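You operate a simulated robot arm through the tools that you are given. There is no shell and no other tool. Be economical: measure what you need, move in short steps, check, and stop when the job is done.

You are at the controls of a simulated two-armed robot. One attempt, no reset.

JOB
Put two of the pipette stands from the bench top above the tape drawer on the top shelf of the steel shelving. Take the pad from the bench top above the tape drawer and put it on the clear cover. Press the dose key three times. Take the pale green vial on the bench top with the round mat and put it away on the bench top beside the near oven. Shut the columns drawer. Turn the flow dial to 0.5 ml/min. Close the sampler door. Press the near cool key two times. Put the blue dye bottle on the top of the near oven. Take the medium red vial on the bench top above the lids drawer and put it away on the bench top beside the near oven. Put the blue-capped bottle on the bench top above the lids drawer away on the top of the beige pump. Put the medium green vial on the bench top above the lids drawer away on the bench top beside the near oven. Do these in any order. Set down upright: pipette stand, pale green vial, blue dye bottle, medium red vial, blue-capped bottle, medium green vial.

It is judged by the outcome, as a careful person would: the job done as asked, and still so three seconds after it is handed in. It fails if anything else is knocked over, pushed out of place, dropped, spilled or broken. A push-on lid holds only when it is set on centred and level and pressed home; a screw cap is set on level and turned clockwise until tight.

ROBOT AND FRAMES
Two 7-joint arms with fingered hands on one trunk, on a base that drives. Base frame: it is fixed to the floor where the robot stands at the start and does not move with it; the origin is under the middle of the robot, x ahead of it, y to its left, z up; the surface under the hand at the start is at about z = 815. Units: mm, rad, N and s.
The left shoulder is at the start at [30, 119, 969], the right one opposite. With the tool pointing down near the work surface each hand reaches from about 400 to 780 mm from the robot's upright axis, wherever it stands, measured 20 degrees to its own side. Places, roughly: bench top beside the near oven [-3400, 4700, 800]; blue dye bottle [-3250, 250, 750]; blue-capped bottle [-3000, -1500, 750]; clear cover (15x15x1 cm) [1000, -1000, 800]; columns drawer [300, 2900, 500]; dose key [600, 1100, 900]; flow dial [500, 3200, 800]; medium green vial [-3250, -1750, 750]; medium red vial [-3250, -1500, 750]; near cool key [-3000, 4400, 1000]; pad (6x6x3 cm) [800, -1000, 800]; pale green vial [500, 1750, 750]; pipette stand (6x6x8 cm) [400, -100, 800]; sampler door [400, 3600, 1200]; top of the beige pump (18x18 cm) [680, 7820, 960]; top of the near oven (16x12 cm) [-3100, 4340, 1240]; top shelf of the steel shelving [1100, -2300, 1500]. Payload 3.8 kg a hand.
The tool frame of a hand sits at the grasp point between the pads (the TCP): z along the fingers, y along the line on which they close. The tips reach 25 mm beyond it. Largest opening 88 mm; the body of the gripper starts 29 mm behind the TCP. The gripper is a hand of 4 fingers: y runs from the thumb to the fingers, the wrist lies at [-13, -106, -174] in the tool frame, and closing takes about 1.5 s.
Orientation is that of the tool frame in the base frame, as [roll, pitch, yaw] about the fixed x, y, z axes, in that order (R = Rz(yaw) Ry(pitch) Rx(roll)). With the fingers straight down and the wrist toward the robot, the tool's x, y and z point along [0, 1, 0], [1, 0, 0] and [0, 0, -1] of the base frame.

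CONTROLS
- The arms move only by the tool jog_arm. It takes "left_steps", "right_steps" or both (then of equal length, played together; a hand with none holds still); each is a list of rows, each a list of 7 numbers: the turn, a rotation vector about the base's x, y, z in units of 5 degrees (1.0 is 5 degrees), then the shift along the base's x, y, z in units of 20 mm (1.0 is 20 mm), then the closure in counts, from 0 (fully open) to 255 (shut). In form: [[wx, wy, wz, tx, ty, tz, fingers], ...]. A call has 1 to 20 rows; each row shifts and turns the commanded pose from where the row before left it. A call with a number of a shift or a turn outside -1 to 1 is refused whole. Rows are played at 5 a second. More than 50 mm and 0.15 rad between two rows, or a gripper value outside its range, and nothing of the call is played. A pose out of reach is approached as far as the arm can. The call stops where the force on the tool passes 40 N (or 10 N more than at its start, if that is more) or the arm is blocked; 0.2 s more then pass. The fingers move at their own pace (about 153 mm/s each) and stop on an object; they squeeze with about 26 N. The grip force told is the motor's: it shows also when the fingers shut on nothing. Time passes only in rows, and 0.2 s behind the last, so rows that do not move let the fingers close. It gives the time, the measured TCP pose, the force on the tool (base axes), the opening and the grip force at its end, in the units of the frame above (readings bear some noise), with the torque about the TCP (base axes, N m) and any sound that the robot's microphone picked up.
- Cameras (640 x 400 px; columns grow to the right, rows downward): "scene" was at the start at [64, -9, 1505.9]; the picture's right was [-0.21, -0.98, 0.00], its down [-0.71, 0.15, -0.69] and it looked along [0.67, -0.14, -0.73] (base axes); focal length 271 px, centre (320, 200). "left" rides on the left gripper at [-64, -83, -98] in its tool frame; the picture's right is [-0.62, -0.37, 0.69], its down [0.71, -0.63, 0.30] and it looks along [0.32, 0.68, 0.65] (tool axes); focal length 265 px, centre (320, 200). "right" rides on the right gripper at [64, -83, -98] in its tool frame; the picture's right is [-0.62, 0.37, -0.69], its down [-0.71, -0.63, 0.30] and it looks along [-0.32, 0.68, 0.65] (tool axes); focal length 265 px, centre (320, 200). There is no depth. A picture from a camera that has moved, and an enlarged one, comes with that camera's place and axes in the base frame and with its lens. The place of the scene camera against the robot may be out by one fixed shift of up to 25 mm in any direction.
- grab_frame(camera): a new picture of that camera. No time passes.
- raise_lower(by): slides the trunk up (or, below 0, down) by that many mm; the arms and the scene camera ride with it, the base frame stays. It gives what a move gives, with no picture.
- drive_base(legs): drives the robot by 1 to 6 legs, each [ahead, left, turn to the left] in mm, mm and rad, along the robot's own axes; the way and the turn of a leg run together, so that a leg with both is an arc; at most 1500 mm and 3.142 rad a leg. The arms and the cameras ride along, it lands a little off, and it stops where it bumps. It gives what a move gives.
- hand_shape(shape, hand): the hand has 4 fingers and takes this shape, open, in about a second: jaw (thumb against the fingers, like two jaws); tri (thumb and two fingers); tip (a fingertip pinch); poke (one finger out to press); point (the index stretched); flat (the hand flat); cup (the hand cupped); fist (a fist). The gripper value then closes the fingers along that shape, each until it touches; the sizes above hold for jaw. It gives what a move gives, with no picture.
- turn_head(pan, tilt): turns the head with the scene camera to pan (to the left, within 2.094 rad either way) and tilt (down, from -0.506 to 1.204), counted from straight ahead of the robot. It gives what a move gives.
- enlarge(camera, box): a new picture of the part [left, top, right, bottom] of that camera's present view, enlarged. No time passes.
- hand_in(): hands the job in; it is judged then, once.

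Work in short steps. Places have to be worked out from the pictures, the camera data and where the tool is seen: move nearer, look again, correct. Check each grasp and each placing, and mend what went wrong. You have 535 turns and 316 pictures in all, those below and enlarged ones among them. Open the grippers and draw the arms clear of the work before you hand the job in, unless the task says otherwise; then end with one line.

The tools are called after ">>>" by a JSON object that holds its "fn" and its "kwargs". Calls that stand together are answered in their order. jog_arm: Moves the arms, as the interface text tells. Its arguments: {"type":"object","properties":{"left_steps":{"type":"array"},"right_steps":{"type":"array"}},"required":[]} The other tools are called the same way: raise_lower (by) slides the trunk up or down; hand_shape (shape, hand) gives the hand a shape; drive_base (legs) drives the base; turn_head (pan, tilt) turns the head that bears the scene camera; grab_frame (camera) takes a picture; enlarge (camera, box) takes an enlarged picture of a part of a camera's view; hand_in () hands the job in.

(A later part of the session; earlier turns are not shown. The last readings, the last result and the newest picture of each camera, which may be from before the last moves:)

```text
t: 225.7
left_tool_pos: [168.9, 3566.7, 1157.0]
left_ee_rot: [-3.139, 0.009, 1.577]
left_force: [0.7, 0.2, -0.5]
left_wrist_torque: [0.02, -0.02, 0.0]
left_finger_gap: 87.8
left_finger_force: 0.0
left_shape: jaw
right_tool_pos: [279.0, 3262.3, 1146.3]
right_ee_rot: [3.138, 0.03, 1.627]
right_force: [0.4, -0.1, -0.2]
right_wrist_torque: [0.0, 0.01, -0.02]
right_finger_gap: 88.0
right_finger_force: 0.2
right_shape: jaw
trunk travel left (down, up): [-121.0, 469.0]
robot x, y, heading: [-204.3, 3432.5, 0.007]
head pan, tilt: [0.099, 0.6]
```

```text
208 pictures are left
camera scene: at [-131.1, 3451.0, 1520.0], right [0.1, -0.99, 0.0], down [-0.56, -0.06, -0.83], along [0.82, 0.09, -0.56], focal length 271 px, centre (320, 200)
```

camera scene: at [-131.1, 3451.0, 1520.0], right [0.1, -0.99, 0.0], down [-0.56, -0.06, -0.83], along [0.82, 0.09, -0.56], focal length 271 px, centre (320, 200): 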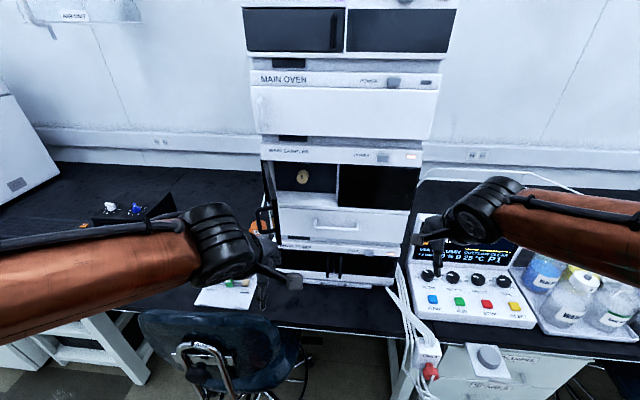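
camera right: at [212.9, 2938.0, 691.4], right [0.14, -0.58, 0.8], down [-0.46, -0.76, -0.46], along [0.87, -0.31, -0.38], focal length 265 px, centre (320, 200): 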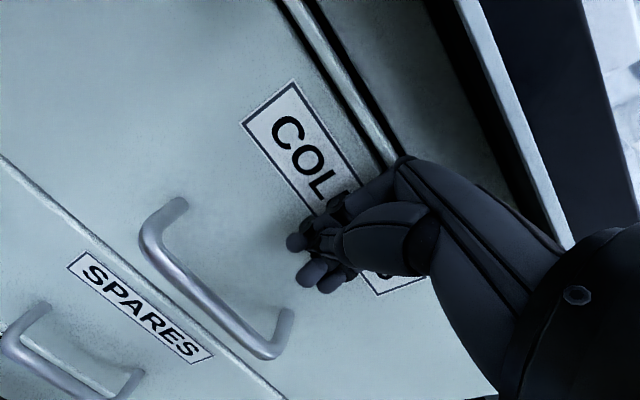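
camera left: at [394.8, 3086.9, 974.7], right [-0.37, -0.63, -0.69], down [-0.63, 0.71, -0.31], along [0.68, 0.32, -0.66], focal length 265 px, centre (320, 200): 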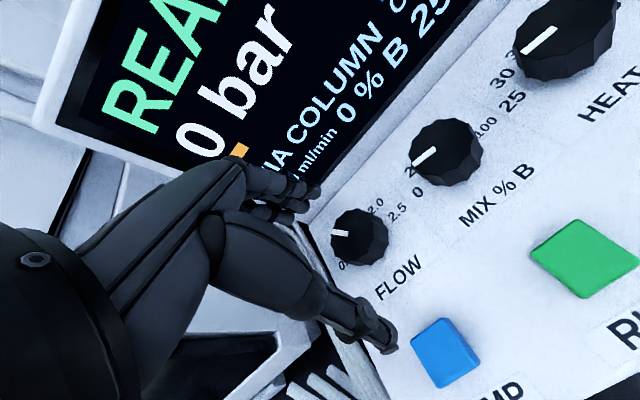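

Right hand: rotate -20°, move over the dial (502,3153) and descend to z≈900.

>>> {"fn": "jog_arm", "kwargs": {"right_steps": [[0, 0, -1, 1, -0.5, 0, 0], [0, 0, -1, 1, -0.5, 0, 0], [0, 0, -1, 1, -0.5, 0, 0], [0, 0, -1, 1, -0.5, 0, 0], [0, 0, 0, 1, -0.5, 0, 0], [0, 0, 0, 1, -0.5, 0, 0], [0, 0, 0, 1, -0.5, 0, 0], [0, 0, 0, 1, -0.5, 0, 0], [0, 0, 0, 1, -0.5, 0, 0], [0, 0, 0, 1, -0.5, 0, 0], [0, 0, 0, 1, -0.4, 0, 0], [0, 0, 0, 0, 0, -1, 0], [0, 0, 0, 0, 0, -1, 0], [0, 0, 0, 0, 0, -1, 0], [0, 0, 0, 0, 0, -1, 0], [0, 0, 0, 0, 0, -1, 0], [0, 0, 0, 0, 0, -1, 0], [0, 0, 0, 0, 0, -1, 0], [0, 0, 0, 0, 0, -1, 0], [0, 0, 0, 0, 0, -1, 0]]}}

>>> {"fn": "grab_frame", "kwargs": {"camera": "right"}}

>>> {"fn": "enlarge", "kwargs": {"camera": "scene", "box": [380, 170, 560, 330]}}

```text
t: 229.9
left_tool_pos: [169.0, 3565.8, 1156.7]
left_ee_rot: [-3.139, 0.008, 1.576]
left_force: [-0.1, -0.1, 0.5]
left_wrist_torque: [-0.01, 0.0, 0.0]
left_finger_gap: 87.6
left_finger_force: 0.0
left_shape: jaw
right_tool_pos: [498.8, 3153.4, 964.7]
right_ee_rot: [3.139, 0.03, 1.278]
right_force: [0.5, 0.2, 1.0]
right_wrist_torque: [-0.02, 0.02, 0.03]
right_finger_gap: 87.6
right_finger_force: 0.1
right_shape: jaw
trunk travel left (down, up): [-121.0, 469.0]
robot x, y, heading: [-202.0, 3433.5, 0.007]
head pan, tilt: [0.099, 0.6]
```

```text
207 pictures are left
camera right: at [439.0, 3242.5, 1062.3], right [0.18, -0.68, 0.71], down [-0.81, -0.51, -0.28], along [0.56, -0.53, -0.64], focal length 265 px, centre (320, 200)
```

right: 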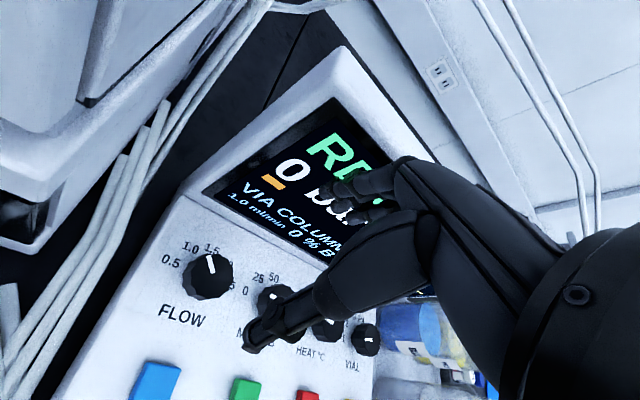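

```text
2.50 times, centred on (470, 250) of scene
camera zoom: at [-130.6, 3450.9, 1519.9], right [0.1, -0.99, 0.0], down [-0.56, -0.06, -0.82], along [0.82, 0.09, -0.57], focal length 677 px, centre (-55, 75)
```

zoom: 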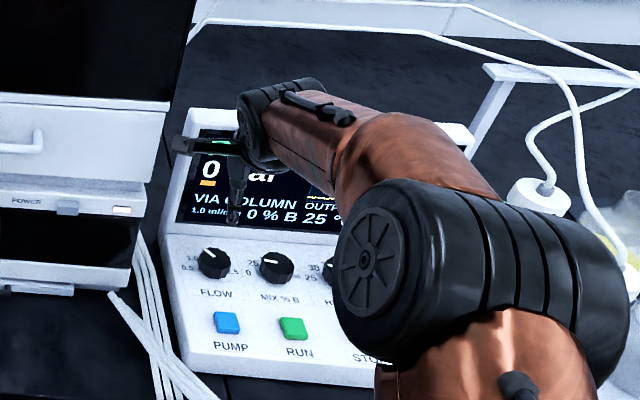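

The tool axis points exactly at the dial. Descend to z≈845 and check.

>>> {"fn": "jog_arm", "kwargs": {"right_steps": [[0, 0, 0, 0, 0, -1, 0], [0, 0, 0, 0, 0, -1, 0], [0, 0, 0, 0, 0, -1, 0], [0, 0, 0, 0, 0, -1, 0], [0, 0, 0, 0, 0, -1, 0], [0, 0, 0, 0, 0, -1, 0], [0, 0, 0, 0, 0, 0, 0]]}}

>>> {"fn": "grab_frame", "kwargs": {"camera": "right"}}

```text
t: 231.5
left_tool_pos: [167.7, 3566.0, 1156.4]
left_ee_rot: [-3.14, 0.012, 1.576]
left_force: [-0.1, 0.4, 0.2]
left_wrist_torque: [0.01, -0.01, 0.02]
left_finger_gap: 87.7
left_finger_force: 0.0
left_shape: jaw
right_tool_pos: [500.0, 3152.7, 846.9]
right_ee_rot: [3.137, 0.03, 1.278]
right_force: [-0.2, -0.1, 0.3]
right_wrist_torque: [0.0, 0.0, 0.02]
right_finger_gap: 87.7
right_finger_force: 0.1
right_shape: jaw
trunk travel left (down, up): [-121.0, 469.0]
robot x, y, heading: [-205.0, 3432.9, 0.007]
head pan, tilt: [0.099, 0.6]
```

```text
205 pictures are left
camera right: at [439.6, 3242.1, 944.5], right [0.18, -0.68, 0.71], down [-0.81, -0.51, -0.28], along [0.56, -0.53, -0.64], focal length 265 px, centre (320, 200)
```

right: 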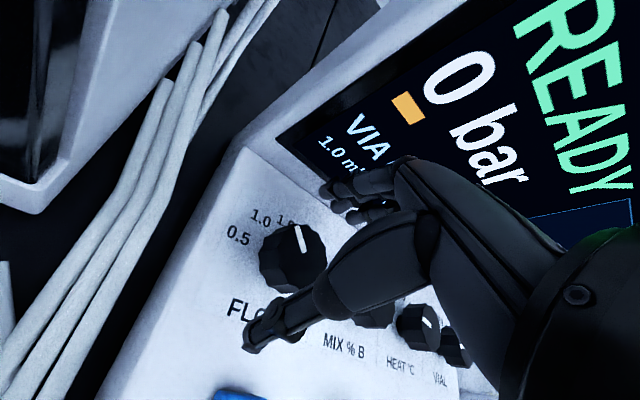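

Still on axis. Descend 17 mm and close gently.

>>> {"fn": "jog_arm", "kwargs": {"right_steps": [[0, 0, 0, 0, 0, -0.5, 0], [0, 0, 0, 0, 0, -0.35, 0], [0, 0, 0, 0, 0, 0, 255], [0, 0, 0, 0, 0, 0, 255], [0, 0, 0, 0, 0, 0, 255], [0, 0, 0, 0, 0, 0, 255], [0, 0, 0, 0, 0, 0, 255], [0, 0, 0, 0, 0, 0, 255]]}}

>>> {"fn": "grab_frame", "kwargs": {"camera": "right"}}

```text
t: 233.3
left_tool_pos: [168.8, 3565.9, 1156.9]
left_ee_rot: [-3.138, 0.01, 1.577]
left_force: [0.3, 0.3, -0.6]
left_wrist_torque: [0.01, 0.01, -0.01]
left_finger_gap: 87.8
left_finger_force: 0.0
left_shape: jaw
right_tool_pos: [499.4, 3152.9, 829.9]
right_ee_rot: [3.139, 0.031, 1.279]
right_force: [-3.0, 1.8, -3.4]
right_wrist_torque: [0.04, 0.09, 0.02]
right_finger_gap: 31.9
right_finger_force: 25.7
right_shape: jaw
trunk travel left (down, up): [-121.0, 469.0]
robot x, y, heading: [-202.6, 3430.3, 0.005]
head pan, tilt: [0.099, 0.6]
```

```text
204 pictures are left
camera right: at [439.3, 3242.3, 927.2], right [0.18, -0.68, 0.71], down [-0.81, -0.51, -0.28], along [0.56, -0.53, -0.64], focal length 265 px, centre (320, 200)
```

right: 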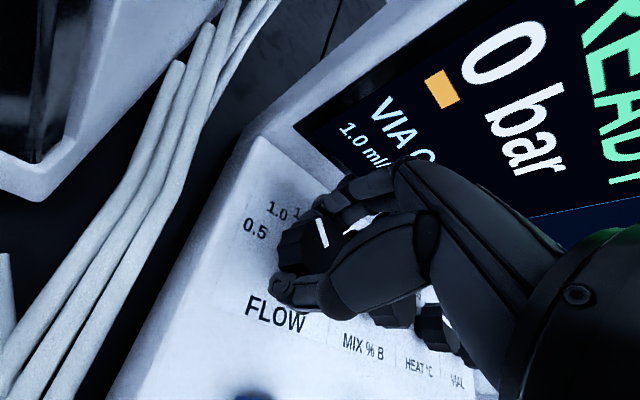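

Dial gripped. Twist counter-clockwise in steps.

>>> {"fn": "jog_arm", "kwargs": {"right_steps": [[0, 0, 1, 0, 0, 0, 255], [0, 0, 1, 0, 0, 0, 255], [0, 0, 1, 0, 0, 0, 255], [0, 0, 1, 0, 0, 0, 255], [0, 0, 1, 0, 0, 0, 255], [0, 0, 0, 0, 0, 0, 255]]}}

>>> {"fn": "grab_frame", "kwargs": {"camera": "right"}}

>>> {"fn": "enlarge", "kwargs": {"camera": "scene", "box": [400, 200, 520, 300]}}

```text
t: 234.7
left_tool_pos: [168.7, 3565.9, 1157.0]
left_ee_rot: [-3.141, 0.011, 1.576]
left_force: [0.8, 0.4, 0.0]
left_wrist_torque: [0.0, 0.0, 0.0]
left_finger_gap: 87.6
left_finger_force: 0.0
left_shape: jaw
right_tool_pos: [498.7, 3153.8, 829.5]
right_ee_rot: [3.137, 0.031, 1.716]
right_force: [-7.0, 1.9, -1.8]
right_wrist_torque: [0.01, 0.12, -0.02]
right_finger_gap: 31.8
right_finger_force: 25.8
right_shape: jaw
trunk travel left (down, up): [-121.0, 469.0]
robot x, y, heading: [-203.6, 3434.7, 0.011]
head pan, tilt: [0.099, 0.6]
```

```text
203 pictures are left
camera right: at [406.6, 3208.2, 927.2], right [0.45, -0.54, 0.71], down [-0.52, -0.81, -0.28], along [0.73, -0.24, -0.64], focal length 265 px, centre (320, 200)
```

right: 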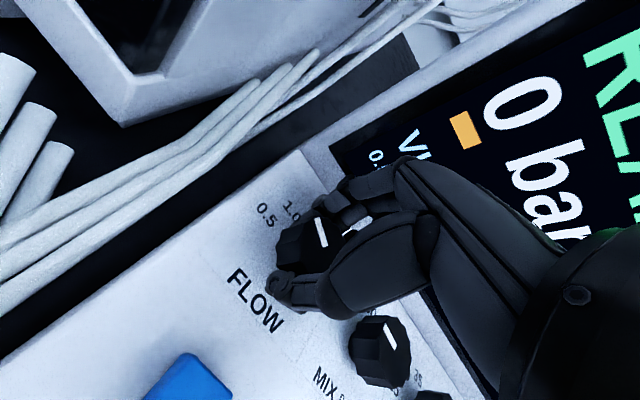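

```text
4.00 times, centred on (460, 250) of scene
camera zoom: at [-131.5, 3451.1, 1520.0], right [0.1, -0.99, 0.0], down [-0.56, -0.06, -0.83], along [0.82, 0.09, -0.56], focal length 1083 px, centre (-240, 0)
```

zoom: 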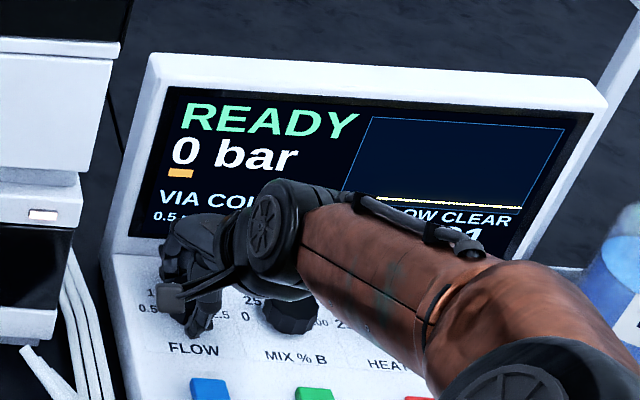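

The screen now reads 0.5; turn another 15° to centre the pointer on the mark.

>>> {"fn": "jog_arm", "kwargs": {"right_steps": [[0, 0, 1, 0, 0, 0, 255], [0, 0, 1, 0, 0, 0, 255], [0, 0, 1, 0, 0, 0, 255], [0, 0, 0, 0, 0, 0, 255]]}}

>>> {"fn": "enlarge", "kwargs": {"camera": "right", "box": [220, 140, 420, 320]}}

>>> {"fn": "enlarge", "kwargs": {"camera": "scene", "box": [400, 200, 520, 300]}}

```text
t: 235.7
left_tool_pos: [168.7, 3566.4, 1156.4]
left_ee_rot: [-3.139, 0.009, 1.576]
left_force: [0.1, -0.1, -0.1]
left_wrist_torque: [-0.03, 0.0, -0.02]
left_finger_gap: 87.7
left_finger_force: 0.0
left_shape: jaw
right_tool_pos: [499.5, 3153.4, 830.6]
right_ee_rot: [3.138, 0.03, 1.977]
right_force: [-9.4, 0.8, -0.9]
right_wrist_torque: [0.01, 0.19, 0.01]
right_finger_gap: 31.9
right_finger_force: 25.4
right_shape: jaw
trunk travel left (down, up): [-121.0, 469.0]
robot x, y, heading: [-204.3, 3431.9, 0.009]
head pan, tilt: [0.099, 0.6]
```

```text
2.22 times, centred on (320, 230) of right
camera zoom: at [395.5, 3182.3, 927.3], right [0.57, -0.41, 0.71], down [-0.29, -0.91, -0.28], along [0.77, -0.04, -0.64], focal length 590 px, centre (320, 133)
```

zoom: 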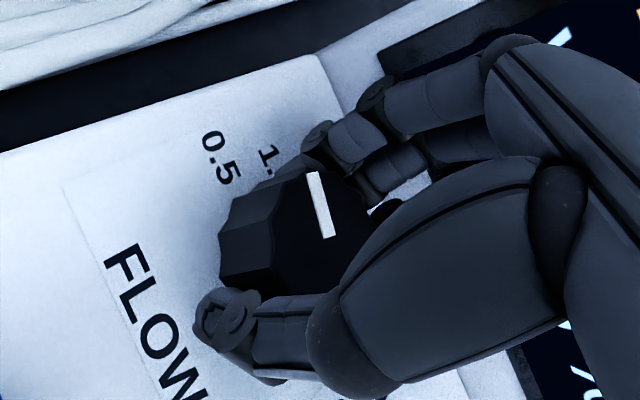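

```text
4.00 times, centred on (460, 250) of scene
camera zoom: at [-131.9, 3450.9, 1520.0], right [0.1, -0.99, 0.0], down [-0.56, -0.06, -0.83], along [0.82, 0.09, -0.56], focal length 1083 px, centre (-240, 0)
```

zoom: 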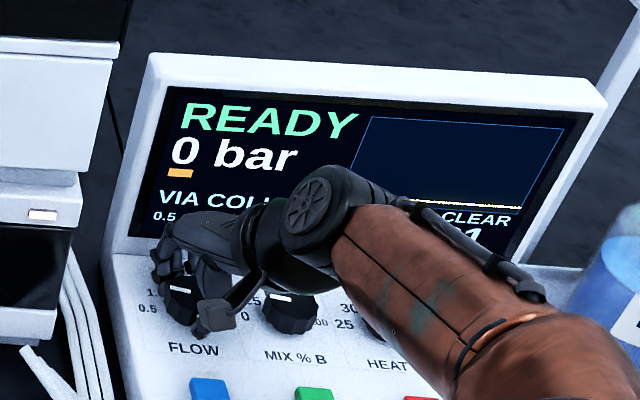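

Pointer now looks parallel to the neighbouring dial's lowest position. Release, lift and check.

>>> {"fn": "jog_arm", "kwargs": {"right_steps": [[0, 0, 0, 0, 0, 0, 100], [0, 0, 0, 0, 0, 0, 0], [0, 0, 0, 0, 0, 0, 0], [0, 0, 0, 0, 0, 1, 0], [0, 0, 0, 0, 0, 1, 0], [0, 0, 0, 0, 0, 1, 0], [0, 0, 0, 0, 0, 1, 0], [0, 0, 0, 0, 0, 1, 0], [0, 0, 0, 0, 0, 1, 0], [0, 0, 0, 0, 0, 1, 0], [0, 0, 0, -1, 0, 1, 0], [0, 0, 0, -1, 0, 1, 0], [0, 0, 0, -1, 0, 1, 0], [0, 0, 0, -1, 0, 1, 0], [0, 0, 0, -1, 0, 1, 0], [0, 0, 0, -1, 0, 1, 0], [0, 0, 0, -1, 0, 1, 0]]}}

>>> {"fn": "enlarge", "kwargs": {"camera": "scene", "box": [400, 210, 500, 290]}}

>>> {"fn": "grab_frame", "kwargs": {"camera": "right"}}

```text
t: 239.3
left_tool_pos: [167.9, 3567.3, 1157.3]
left_ee_rot: [-3.141, 0.011, 1.576]
left_force: [-1.1, 0.5, 0.3]
left_wrist_torque: [-0.03, 0.03, 0.05]
left_finger_gap: 87.8
left_finger_force: 0.0
left_shape: jaw
right_tool_pos: [358.3, 3154.5, 1110.0]
right_ee_rot: [3.137, 0.03, 1.978]
right_force: [0.1, -0.3, -0.3]
right_wrist_torque: [0.02, 0.02, -0.02]
right_finger_gap: 87.6
right_finger_force: 0.0
right_shape: jaw
trunk travel left (down, up): [-121.0, 469.0]
robot x, y, heading: [-203.6, 3435.9, 0.006]
head pan, tilt: [0.099, 0.6]
```

```text
5.00 times, centred on (450, 250) of scene
camera zoom: at [-131.9, 3451.1, 1520.0], right [0.1, -0.99, 0.0], down [-0.56, -0.06, -0.83], along [0.82, 0.09, -0.56], focal length 1353 px, centre (-330, -50)
```

zoom: 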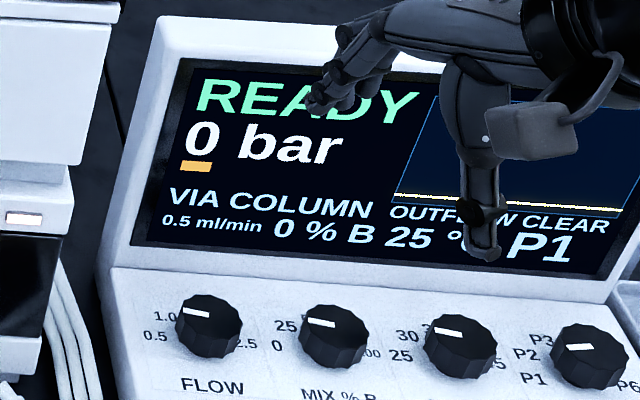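

```text
198 pictures are left
camera right: at [255.6, 3183.0, 1208.1], right [0.57, -0.41, 0.71], down [-0.29, -0.91, -0.28], along [0.77, -0.05, -0.64], focal length 265 px, centre (320, 200)
```

right: 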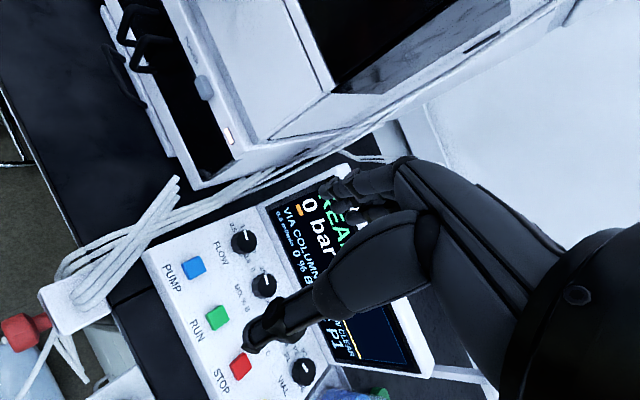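

Flow reads 0.5 ml/min and the pointers are parallel. Now look at the sampler door.

>>> {"fn": "turn_head", "kwargs": {"pan": 0.3, "tilt": 0.45}}

>>> {"fn": "grab_frame", "kwargs": {"camera": "scene"}}

>>> {"fn": "grab_frame", "kwargs": {"camera": "left"}}

```text
t: 240.1
left_tool_pos: [168.6, 3565.1, 1157.3]
left_ee_rot: [-3.138, 0.009, 1.576]
left_force: [-0.1, 0.3, -0.1]
left_wrist_torque: [-0.02, 0.0, -0.01]
left_finger_gap: 87.5
left_finger_force: 0.2
left_shape: jaw
right_tool_pos: [359.9, 3152.9, 1110.4]
right_ee_rot: [3.137, 0.03, 1.975]
right_force: [0.6, 0.2, -0.4]
right_wrist_torque: [0.0, -0.01, 0.0]
right_finger_gap: 87.7
right_finger_force: 0.0
right_shape: jaw
trunk travel left (down, up): [-121.0, 469.0]
robot x, y, heading: [-204.3, 3431.7, 0.005]
head pan, tilt: [0.3, 0.45]
```

```text
197 pictures are left
camera scene: at [-131.2, 3469.2, 1533.4], right [0.3, -0.95, 0.0], down [-0.42, -0.13, -0.9], along [0.86, 0.27, -0.44], focal length 271 px, centre (320, 200)
```

scene: 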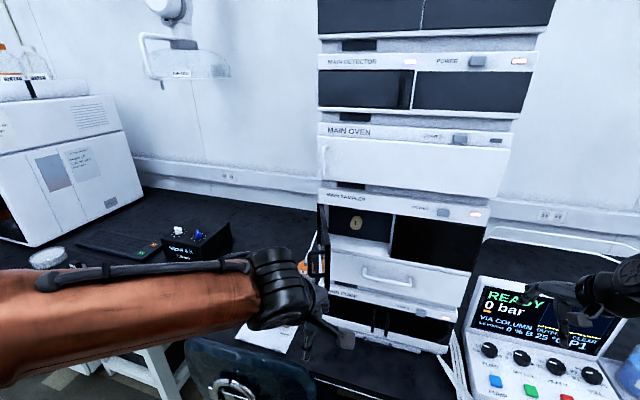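

```text
196 pictures are left
camera left: at [87.1, 3502.4, 1255.8], right [-0.37, -0.63, -0.69], down [-0.63, 0.71, -0.31], along [0.68, 0.32, -0.66], focal length 265 px, centre (320, 200)
```

left: 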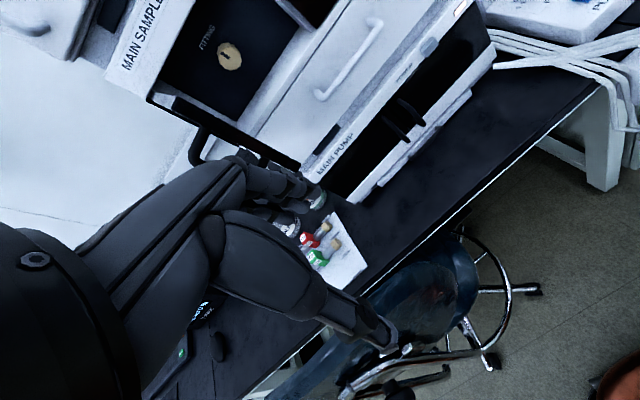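

Door is open ~70°: hinge about (445,3635), free edge about (275,3567), z 1125–1225. Close the left hand and bring it around to the outer (left) side of the door.

>>> {"fn": "jog_arm", "kwargs": {"left_steps": [[0, 0, 0, 0, 0, 1, 255], [0, 0, 0, 0, 0, 0.9, 255], [0, 0, 0, 0, 1, 0, 255], [0, 0, 0, 0, 1, 0, 255], [0, 0, 0, 0, 1, 0, 255], [0, 0, 0, 0, 1, 0, 255], [0, 0, 0, 0, 1, 0, 255], [0, 0, 0, 0, 1, 0, 255], [0, 0, 0, 0, 1, 0, 255], [0, 0, 0, 0.5, 0, 0, 255]]}}

>>> {"fn": "grab_frame", "kwargs": {"camera": "left"}}

>>> {"fn": "grab_frame", "kwargs": {"camera": "scene"}}

```text
t: 242.3
left_tool_pos: [180.0, 3706.0, 1195.4]
left_ee_rot: [-3.137, 0.01, 1.576]
left_force: [-0.1, 0.4, -0.2]
left_wrist_torque: [-0.06, -0.01, 0.03]
left_finger_gap: 0.1
left_finger_force: 25.7
left_shape: jaw
right_tool_pos: [360.2, 3153.6, 1109.4]
right_ee_rot: [3.139, 0.029, 1.975]
right_force: [-1.0, -0.7, -0.1]
right_wrist_torque: [0.0, -0.03, 0.01]
right_finger_gap: 87.5
right_finger_force: 0.0
right_shape: jaw
trunk travel left (down, up): [-121.0, 469.0]
robot x, y, heading: [-201.2, 3435.2, 0.007]
head pan, tilt: [0.3, 0.45]
```

```text
195 pictures are left
camera left: at [98.7, 3642.0, 1294.2], right [-0.37, -0.63, -0.69], down [-0.63, 0.71, -0.31], along [0.68, 0.32, -0.66], focal length 265 px, centre (320, 200)
```

left: 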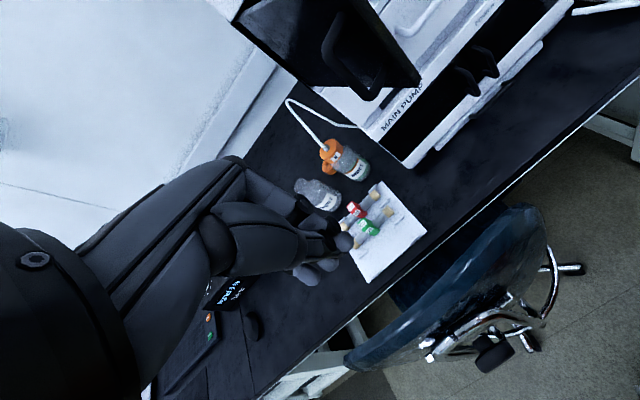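

```text
194 pictures are left
camera scene: at [-130.6, 3469.0, 1533.5], right [0.3, -0.95, 0.0], down [-0.42, -0.13, -0.9], along [0.86, 0.27, -0.44], focal length 271 px, centre (320, 200)
```

scene: 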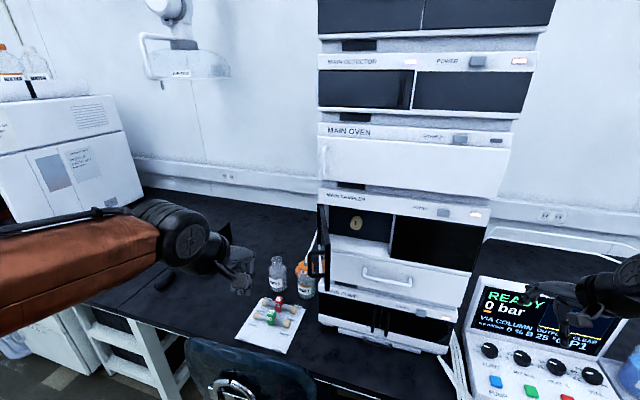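

I now see the door's outer face with its handle. Move the fist to x≈297 beside the handle and start pushing it toward -y.

>>> {"fn": "jog_arm", "kwargs": {"left_steps": [[0, 0, 0, 1, 0, 0, 255], [0, 0, 0, 1, 0, 0, 255], [0, 0, 0, 1, 0, 0, 255], [0, 0, 0, 1, 0, 0, 255], [0, 0, 0, 1, 0, 0, 255], [0, 0, 0, 0.85, 0, 0, 255], [0, 0, 0, 0, -0.7, 0, 255], [0, 0, 0, 0, -0.7, 0, 255], [0, 0, 0, 0, -0.7, 0, 255]]}}

>>> {"fn": "grab_frame", "kwargs": {"camera": "left"}}

>>> {"fn": "enlarge", "kwargs": {"camera": "scene", "box": [220, 150, 480, 340]}}

```text
t: 244.3
left_tool_pos: [295.6, 3664.4, 1195.4]
left_ee_rot: [-3.141, 0.007, 1.579]
left_force: [-0.9, 0.5, 0.3]
left_wrist_torque: [-0.01, -0.04, 0.0]
left_finger_gap: 0.0
left_finger_force: 25.6
left_shape: jaw
right_tool_pos: [360.8, 3153.1, 1110.3]
right_ee_rot: [3.137, 0.03, 1.975]
right_force: [-0.2, -0.4, 0.3]
right_wrist_torque: [-0.01, 0.0, 0.03]
right_finger_gap: 87.5
right_finger_force: 0.2
right_shape: jaw
trunk travel left (down, up): [-121.0, 469.0]
robot x, y, heading: [-206.7, 3432.2, 0.002]
head pan, tilt: [0.3, 0.45]
```

```text
193 pictures are left
camera left: at [214.0, 3600.9, 1295.2], right [-0.37, -0.63, -0.69], down [-0.64, 0.71, -0.31], along [0.68, 0.32, -0.66], focal length 265 px, centre (320, 200)
```

left: 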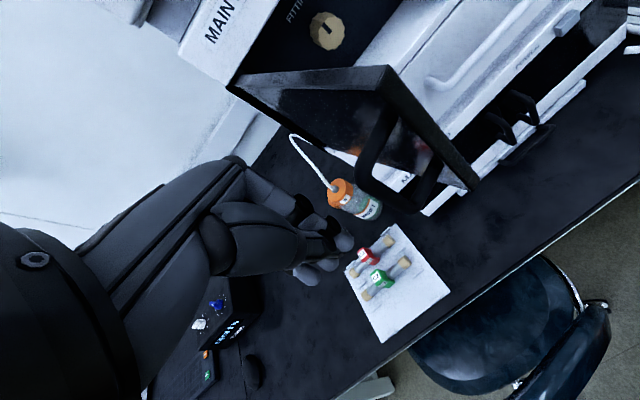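

```text
2.11 times, centred on (350, 245) of scene
camera zoom: at [-131.2, 3469.0, 1533.5], right [0.3, -0.95, 0.0], down [-0.42, -0.13, -0.9], along [0.86, 0.27, -0.44], focal length 570 px, centre (257, 105)
```

zoom: 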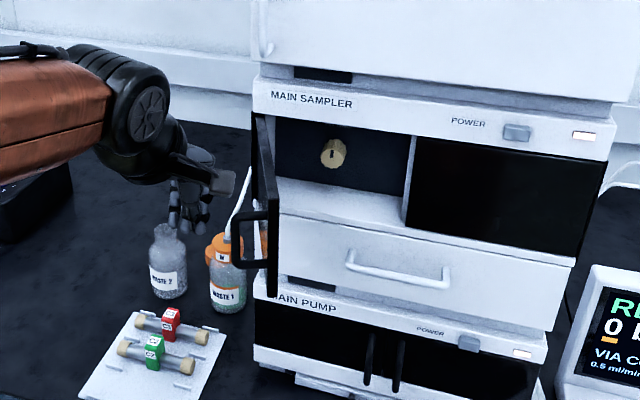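

The fist is just outside the handle. Push along the arc: first ~65 mm in -y.

>>> {"fn": "jog_arm", "kwargs": {"left_steps": [[0, 0, 0, 0, -0.65, 0, 255], [0, 0, 0, 0.1, -0.65, 0, 255], [0, 0, 0, 0.1, -0.65, 0, 255], [0, 0, 0, 0.1, -0.65, 0, 255], [0, 0, 0, 0.15, -0.7, 0, 255], [0, 0, 0, 0, 0, 0, 255]]}}

>>> {"fn": "grab_frame", "kwargs": {"camera": "left"}}

>>> {"fn": "enlarge", "kwargs": {"camera": "scene", "box": [220, 150, 480, 340]}}

```text
t: 245.7
left_tool_pos: [305.1, 3599.4, 1195.9]
left_ee_rot: [-3.14, 0.01, 1.578]
left_force: [-0.8, -0.4, 0.1]
left_wrist_torque: [-0.01, 0.02, 0.0]
left_finger_gap: 0.0
left_finger_force: 25.9
left_shape: jaw
right_tool_pos: [359.4, 3154.2, 1110.1]
right_ee_rot: [3.138, 0.03, 1.977]
right_force: [1.2, -0.1, 0.2]
right_wrist_torque: [0.01, 0.0, -0.02]
right_finger_gap: 87.7
right_finger_force: 0.1
right_shape: jaw
trunk travel left (down, up): [-121.0, 469.0]
robot x, y, heading: [-204.6, 3434.8, 0.004]
head pan, tilt: [0.3, 0.45]
```

```text
191 pictures are left
camera left: at [222.7, 3535.0, 1295.5], right [-0.37, -0.63, -0.69], down [-0.63, 0.71, -0.31], along [0.68, 0.32, -0.66], focal length 265 px, centre (320, 200)
```

left: 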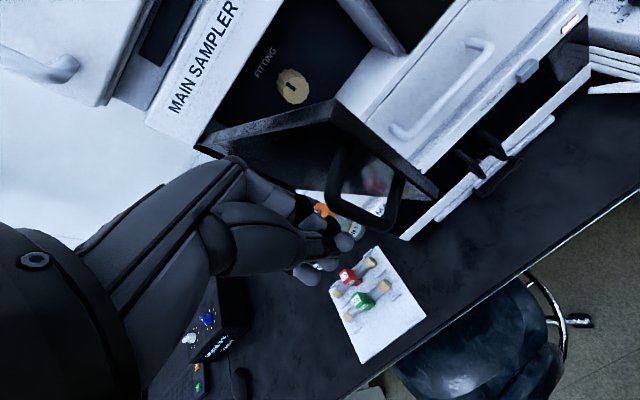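

```text
2.11 times, centred on (350, 245) of scene
camera zoom: at [-131.2, 3469.5, 1533.5], right [0.3, -0.95, 0.0], down [-0.42, -0.13, -0.9], along [0.86, 0.27, -0.44], focal length 570 px, centre (257, 105)
```

zoom: 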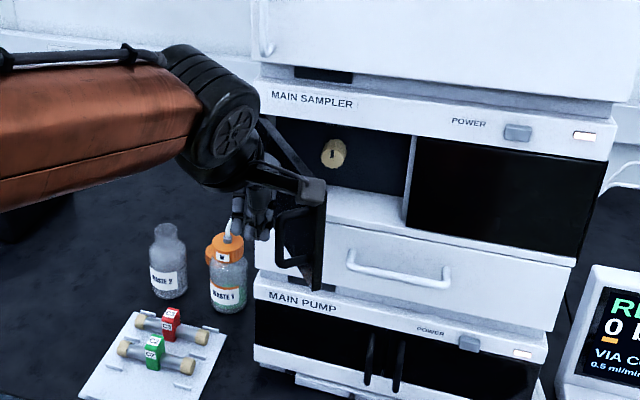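

The door is following. Continue along the arc.

>>> {"fn": "jog_arm", "kwargs": {"left_steps": [[0, 0, 0, 0.5, -0.9, 0, 255], [0, 0, 0, 0.5, -0.9, 0, 255], [0, 0, 0, 0.7, -0.7, 0, 255], [0, 0, 0, 0.7, -0.7, 0, 255], [0, 0, 0, 0.8, -0.5, 0, 255], [0, 0, 0, 0.8, -0.5, 0, 255], [0, 0, 0, 0, 0, 0, 255]]}}

>>> {"fn": "grab_frame", "kwargs": {"camera": "left"}}

>>> {"fn": "enlarge", "kwargs": {"camera": "scene", "box": [220, 150, 480, 340]}}

```text
t: 247.3
left_tool_pos: [384.9, 3513.9, 1193.5]
left_ee_rot: [-3.141, 0.01, 1.575]
left_force: [-0.1, -0.3, 0.9]
left_wrist_torque: [0.0, 0.04, 0.03]
left_finger_gap: 0.1
left_finger_force: 25.9
left_shape: jaw
right_tool_pos: [360.7, 3153.9, 1111.0]
right_ee_rot: [3.138, 0.029, 1.978]
right_force: [0.8, -0.1, -0.7]
right_wrist_torque: [-0.02, -0.03, -0.01]
right_finger_gap: 87.5
right_finger_force: 0.0
right_shape: jaw
trunk travel left (down, up): [-121.0, 469.0]
robot x, y, heading: [-205.3, 3433.6, 0.005]
head pan, tilt: [0.3, 0.45]
```

```text
189 pictures are left
camera left: at [303.1, 3450.0, 1292.8], right [-0.37, -0.63, -0.69], down [-0.63, 0.71, -0.31], along [0.68, 0.32, -0.66], focal length 265 px, centre (320, 200)
```

left: 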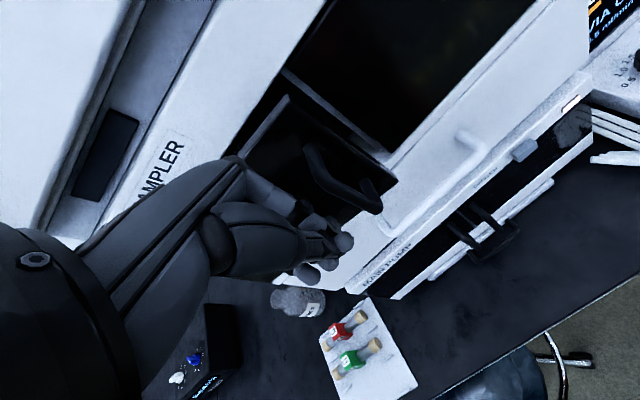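

```text
2.11 times, centred on (350, 245) of scene
camera zoom: at [-131.5, 3469.5, 1533.5], right [0.3, -0.95, 0.0], down [-0.42, -0.13, -0.9], along [0.86, 0.27, -0.44], focal length 570 px, centre (257, 105)
```

zoom: 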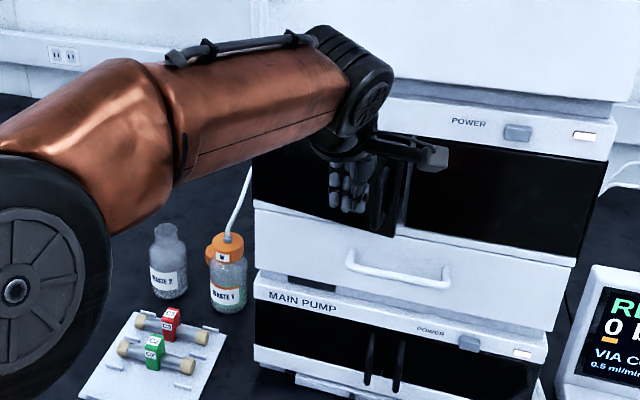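

Nearly closed; push in +x until it seats.

>>> {"fn": "jog_arm", "kwargs": {"left_steps": [[0, 0, 0, 0.5, -0.1, 0, 255], [0, 0, 0, 0.5, -0.1, 0, 255], [0, 0, 0, 0.3, 0, 0, 255], [0, 0, 0, 0.3, 0, 0, 255]]}}

>>> {"fn": "grab_frame", "kwargs": {"camera": "left"}}

```text
t: 248.3
left_tool_pos: [416.8, 3509.2, 1194.7]
left_ee_rot: [-3.141, 0.008, 1.576]
left_force: [0.0, 0.1, 1.0]
left_wrist_torque: [0.02, 0.01, 0.01]
left_finger_gap: 0.0
left_finger_force: 25.8
left_shape: jaw
right_tool_pos: [360.6, 3153.9, 1110.8]
right_ee_rot: [3.138, 0.03, 1.977]
right_force: [0.0, -0.1, -0.2]
right_wrist_torque: [0.0, 0.0, 0.02]
right_finger_gap: 87.6
right_finger_force: 0.0
right_shape: jaw
trunk travel left (down, up): [-121.0, 469.0]
robot x, y, heading: [-203.9, 3437.9, 0.007]
head pan, tilt: [0.3, 0.45]
```

```text
187 pictures are left
camera left: at [335.9, 3446.0, 1293.3], right [-0.37, -0.63, -0.69], down [-0.64, 0.71, -0.31], along [0.68, 0.32, -0.66], focal length 265 px, centre (320, 200)
```

left: 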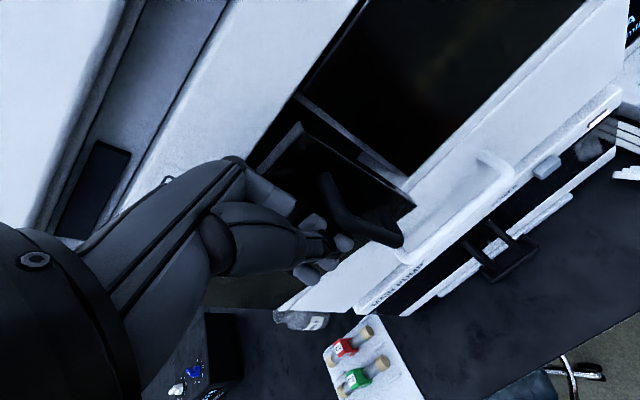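

>>> {"fn": "jog_arm", "kwargs": {"left_steps": [[0, 0, 0, 0.3, 0, 0, 255], [0, 0, 0, 0.3, 0, 0, 255], [0, 0, 0, 0.2, 0, 0, 255], [0, 0, 0, 0, 0, 0, 255]]}}

>>> {"fn": "grab_frame", "kwargs": {"camera": "left"}}

```text
t: 249.3
left_tool_pos: [432.7, 3509.2, 1194.7]
left_ee_rot: [-3.141, 0.009, 1.576]
left_force: [0.0, -1.0, -0.5]
left_wrist_torque: [-0.01, 0.04, 0.02]
left_finger_gap: 0.1
left_finger_force: 26.1
left_shape: jaw
right_tool_pos: [359.7, 3154.2, 1110.8]
right_ee_rot: [3.138, 0.031, 1.974]
right_force: [1.4, -0.2, -0.5]
right_wrist_torque: [0.02, 0.0, 0.0]
right_finger_gap: 87.3
right_finger_force: 0.1
right_shape: jaw
trunk travel left (down, up): [-121.0, 469.0]
robot x, y, heading: [-206.7, 3435.8, 0.006]
head pan, tilt: [0.3, 0.45]
```

```text
186 pictures are left
camera left: at [351.5, 3446.3, 1293.9], right [-0.37, -0.63, -0.69], down [-0.63, 0.71, -0.31], along [0.68, 0.32, -0.66], focal length 265 px, centre (320, 200)
```

left: 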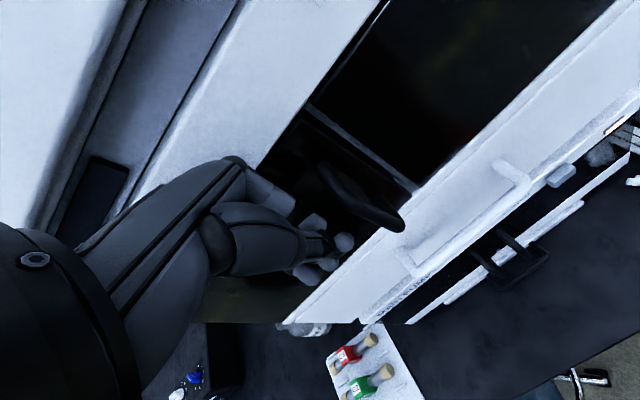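

>>> {"fn": "jog_arm", "kwargs": {"left_steps": [[0, 0, 0, 0.2, 0, 0, 255], [0, 0, 0, 0.2, 0, 0, 255], [0, 0, 0, 0.2, 0, 0, 255], [0, 0, 0, 0.2, 0, 0, 255]]}}

>>> {"fn": "enlarge", "kwargs": {"camera": "scene", "box": [280, 160, 500, 320]}}

```text
t: 250.4
left_tool_pos: [439.7, 3509.4, 1195.5]
left_ee_rot: [-3.132, 0.011, 1.576]
left_force: [-24.7, 2.0, 2.6]
left_wrist_torque: [-0.04, -1.35, 0.3]
left_finger_gap: 0.0
left_finger_force: 26.0
left_shape: jaw
right_tool_pos: [355.9, 3155.2, 1112.9]
right_ee_rot: [3.135, 0.031, 1.978]
right_force: [0.1, -0.1, -0.5]
right_wrist_torque: [-0.02, 0.02, 0.02]
right_finger_gap: 87.5
right_finger_force: 0.0
right_shape: jaw
trunk travel left (down, up): [-121.0, 469.0]
robot x, y, heading: [-205.2, 3434.5, 0.008]
head pan, tilt: [0.3, 0.45]
stopped in row 4 (left hand): the force on the tool passed its limit at 42 N (the readings are from after the stop); the commanded pose is now the measured one
```

```text
2.50 times, centred on (390, 240) of scene
camera zoom: at [-138.6, 3469.9, 1533.9], right [0.3, -0.95, 0.0], down [-0.41, -0.13, -0.9], along [0.86, 0.27, -0.43], focal length 677 px, centre (145, 100)
```

zoom: 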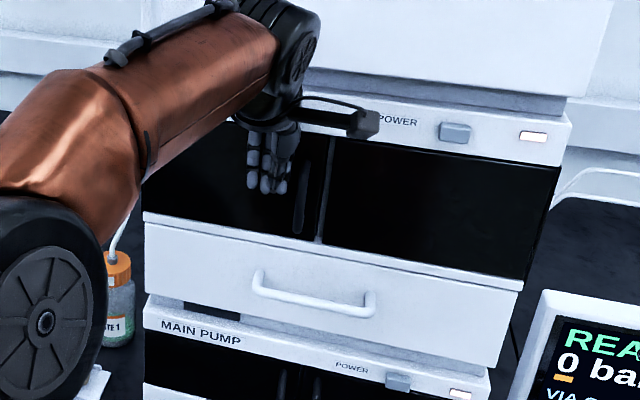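

Contact was above the fingers (perhaps on the header strip). Back off and inspect the door.

>>> {"fn": "jog_arm", "kwargs": {"left_steps": [[0, 0, 0, -1, 0, 0, 255], [0, 0, 0, -1, 0, 0, 255], [0, 0, 0, -1, 0, 0, 255], [0, 0, 0, -1, 0, 0, 255], [0, 0, 0, -1, 0.5, 0, 255], [0, 0, 0, -1, 1, 0, 255], [0, 0, 0, -1, 1, 0, 255], [0, 0, 0, -1, 1, 0, 255], [0, 0, 0, 0, 1, 0, 255], [0, 0, 0, 0, 1, 0, 255]]}}

>>> {"fn": "enlarge", "kwargs": {"camera": "scene", "box": [300, 160, 500, 300]}}

>>> {"fn": "grab_frame", "kwargs": {"camera": "left"}}

```text
t: 252.6
left_tool_pos: [285.7, 3620.2, 1193.7]
left_ee_rot: [-3.13, 0.008, 1.576]
left_force: [0.1, -0.8, 0.3]
left_wrist_torque: [0.0, -0.03, -0.01]
left_finger_gap: 0.0
left_finger_force: 26.8
left_shape: jaw
right_tool_pos: [359.4, 3154.5, 1111.7]
right_ee_rot: [3.138, 0.031, 1.976]
right_force: [0.8, 0.7, -0.2]
right_wrist_torque: [0.0, 0.04, -0.01]
right_finger_gap: 87.4
right_finger_force: 0.0
right_shape: jaw
trunk travel left (down, up): [-121.0, 469.0]
robot x, y, heading: [-207.7, 3434.4, -0.001]
head pan, tilt: [0.3, 0.45]
```

```text
2.86 times, centred on (400, 230) of scene
camera zoom: at [-132.3, 3469.9, 1533.5], right [0.3, -0.95, 0.0], down [-0.42, -0.13, -0.9], along [0.86, 0.27, -0.44], focal length 773 px, centre (91, 114)
```

zoom: 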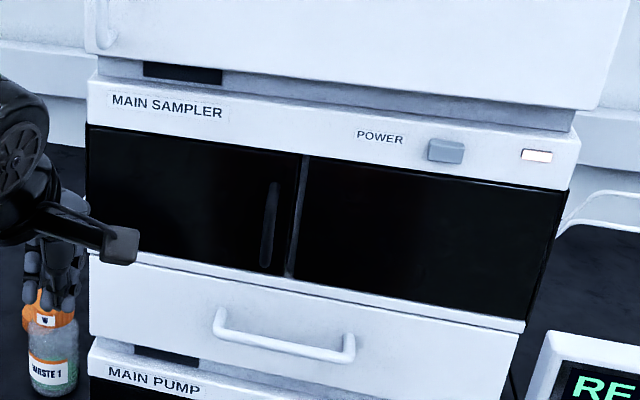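

```text
183 pictures are left
camera left: at [204.6, 3556.0, 1293.1], right [-0.37, -0.63, -0.68], down [-0.64, 0.71, -0.3], along [0.67, 0.32, -0.66], focal length 265 px, centre (320, 200)
```

left: 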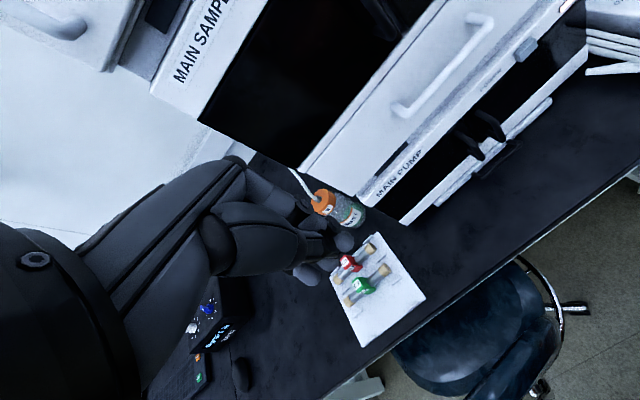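

The door looks flush, but to make sure it is home I push once more lower on its face (z≈1155, y≈3545).

>>> {"fn": "jog_arm", "kwargs": {"left_steps": [[0, 0, 0, 0, -1, -1, 255], [0, 0, 0, 0, -1, -1, 255], [0, 0, 0, 0, -1, 0, 255], [0, 0, 0, 1, -0.7, 0, 255], [0, 0, 0, 1, 0, 0, 255], [0, 0, 0, 1, 0, 0, 255], [0, 0, 0, 1, 0, 0, 255], [0, 0, 0, 1, 0, 0, 255], [0, 0, 0, 1, 0, 0, 255], [0, 0, 0, 0.5, 0, 0, 255], [0, 0, 0, 0.2, 0, 0, 255], [0, 0, 0, 0.2, 0, 0, 255], [0, 0, 0, 0.2, 0, 0, 255], [0, 0, 0, 0.2, 0, 0, 255], [0, 0, 0, 0.2, 0, 0, 255], [0, 0, 0, 0.2, 0, 0, 255]]}}

```text
t: 256.0
left_tool_pos: [440.0, 3547.0, 1152.1]
left_ee_rot: [-3.13, 0.008, 1.576]
left_force: [-4.1, 0.5, 0.4]
left_wrist_torque: [0.04, -0.23, 0.05]
left_finger_gap: 0.0
left_finger_force: 25.5
left_shape: jaw
right_tool_pos: [358.5, 3154.0, 1110.1]
right_ee_rot: [3.139, 0.029, 1.978]
right_force: [-0.1, 0.8, 0.0]
right_wrist_torque: [0.0, 0.01, 0.02]
right_finger_gap: 87.9
right_finger_force: 0.0
right_shape: jaw
trunk travel left (down, up): [-121.0, 469.0]
robot x, y, heading: [-204.4, 3432.2, 0.005]
head pan, tilt: [0.3, 0.45]
```

>>> {"fn": "jog_arm", "kwargs": {"left_steps": [[0, 0, 0, 0.2, 0, 0, 255], [0, 0, 0, 0.2, 0, 0, 255], [0, 0, 0, 0, 0, 0, 255]]}}

>>> {"fn": "jog_arm", "kwargs": {"left_steps": [[0, 0, 0, -1, 0, 0, 255], [0, 0, 0, -1, 0, 0, 255], [0, 0, 0, -1, 0, 0, 255], [0, 0, 0, -1, 0, 0, 255], [0, 0, 0, -1, 0, 0, 255], [0, 0, 0, -1, 0, 0, 255], [0, 0, 0, -1, 0, 0, 0], [0, 0, 0, -1, 0, 0, 0], [0, 0, 0, -1, 0, 0, 0], [0, 0, 0, -1, 0, 0, 0], [0, 0, 0, -1, 0, 0, 0], [0, 0, 0, -1, 0, 0, 0], [0, 0, 0, -1, 0, 0, 0]]}}

>>> {"fn": "enlarge", "kwargs": {"camera": "scene", "box": [300, 160, 500, 300]}}

```text
t: 256.7
left_tool_pos: [441.1, 3545.3, 1153.2]
left_ee_rot: [-3.118, 0.01, 1.576]
left_force: [-24.7, 1.3, 3.8]
left_wrist_torque: [-0.03, -1.39, 0.24]
left_finger_gap: 0.0
left_finger_force: 25.9
left_shape: jaw
right_tool_pos: [354.9, 3155.1, 1112.6]
right_ee_rot: [3.136, 0.031, 1.979]
right_force: [-0.3, 0.6, -0.5]
right_wrist_torque: [0.01, 0.03, 0.0]
right_finger_gap: 87.6
right_finger_force: 0.1
right_shape: jaw
trunk travel left (down, up): [-121.0, 469.0]
robot x, y, heading: [-205.1, 3432.9, 0.004]
head pan, tilt: [0.3, 0.45]
stopped in row 3 (left hand): the force on the tool passed its limit at 43 N (the readings are from after the stop); the commanded pose is now the measured one
```

```text
t: 259.5
left_tool_pos: [185.1, 3545.5, 1151.1]
left_ee_rot: [-3.118, 0.008, 1.577]
left_force: [-0.5, 0.1, 0.0]
left_wrist_torque: [0.0, -0.01, 0.0]
left_finger_gap: 87.5
left_finger_force: 0.0
left_shape: jaw
right_tool_pos: [359.7, 3154.8, 1111.1]
right_ee_rot: [3.138, 0.031, 1.976]
right_force: [0.1, 0.8, 0.6]
right_wrist_torque: [0.01, -0.01, -0.04]
right_finger_gap: 87.7
right_finger_force: 0.0
right_shape: jaw
trunk travel left (down, up): [-121.0, 469.0]
robot x, y, heading: [-205.7, 3435.9, 0.005]
head pan, tilt: [0.3, 0.45]
```

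```text
2.86 times, centred on (400, 230) of scene
camera zoom: at [-133.3, 3469.6, 1533.5], right [0.3, -0.95, 0.0], down [-0.41, -0.13, -0.9], along [0.86, 0.27, -0.43], focal length 773 px, centre (91, 114)
```

zoom: 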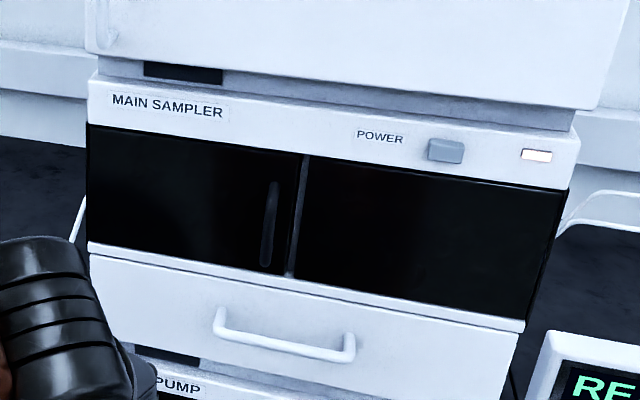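

Sampler door is shut. Next the pale green vial at about (500,1750): straighten the right hand, back out and drive there.

>>> {"fn": "jog_arm", "kwargs": {"right_steps": [[0, 0, -1, -1, 0, 0, 0], [0, 0, -1, -1, 0, 0, 0], [0, 0, -1, -1, 0, 0, 0], [0, 0, -1, -1, 0, 0, 0], [0, 0, -0.6, -0.5, 0, 0, 0]]}}

>>> {"fn": "drive_base", "kwargs": {"legs": [[-400, 0, 0], [0, -1475, 0]]}}

>>> {"fn": "turn_head", "kwargs": {"pan": -0.2, "tilt": 0.6}}

>>> {"fn": "grab_frame", "kwargs": {"camera": "scene"}}

```text
t: 260.7
left_tool_pos: [185.1, 3545.8, 1150.2]
left_ee_rot: [-3.116, 0.007, 1.576]
left_force: [1.0, 0.2, 0.6]
left_wrist_torque: [-0.01, -0.01, 0.01]
left_finger_gap: 87.6
left_finger_force: 0.1
left_shape: jaw
right_tool_pos: [268.5, 3155.0, 1110.0]
right_ee_rot: [3.14, 0.031, 1.577]
right_force: [0.8, 0.1, -0.4]
right_wrist_torque: [0.0, -0.01, -0.01]
right_finger_gap: 87.6
right_finger_force: 0.1
right_shape: jaw
trunk travel left (down, up): [-121.0, 469.0]
robot x, y, heading: [-206.6, 3432.1, 0.002]
head pan, tilt: [0.3, 0.45]
```

```text
t: 270.2
left_tool_pos: [-206.4, 2053.8, 1149.6]
left_ee_rot: [-3.117, 0.006, 1.583]
left_force: [0.5, 0.2, -0.1]
left_wrist_torque: [-0.02, 0.02, -0.01]
left_finger_gap: 87.6
left_finger_force: 0.0
left_shape: jaw
right_tool_pos: [-118.7, 1663.7, 1109.2]
right_ee_rot: [3.14, 0.028, 1.583]
right_force: [-0.5, 0.3, 1.3]
right_wrist_torque: [0.01, -0.01, 0.01]
right_finger_gap: 87.7
right_finger_force: 0.1
right_shape: jaw
trunk travel left (down, up): [-121.0, 469.0]
robot x, y, heading: [-598.4, 1941.3, 0.013]
head pan, tilt: [0.3, 0.45]
```

```text
t: 271.1
left_tool_pos: [-205.5, 2055.3, 1150.5]
left_ee_rot: [-3.117, 0.008, 1.581]
left_force: [0.2, 0.6, 0.0]
left_wrist_torque: [0.0, 0.01, 0.01]
left_finger_gap: 87.6
left_finger_force: 0.0
left_shape: jaw
right_tool_pos: [-119.0, 1664.8, 1109.8]
right_ee_rot: [3.136, 0.03, 1.582]
right_force: [0.2, 0.0, 0.1]
right_wrist_torque: [-0.01, -0.03, -0.01]
right_finger_gap: 87.3
right_finger_force: 0.0
right_shape: jaw
trunk travel left (down, up): [-121.0, 469.0]
robot x, y, heading: [-598.1, 1940.5, 0.018]
head pan, tilt: [-0.201, 0.6]
```

```text
181 pictures are left
camera scene: at [-522.9, 1931.7, 1520.0], right [-0.19, -0.98, 0.0], down [-0.56, 0.11, -0.83], along [0.81, -0.15, -0.56], focal length 271 px, centre (320, 200)
```

scene: 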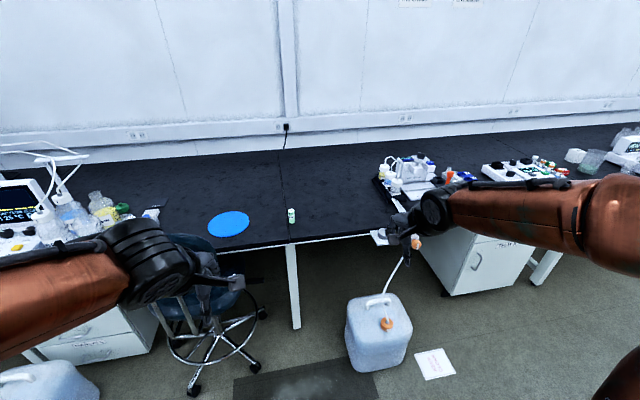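

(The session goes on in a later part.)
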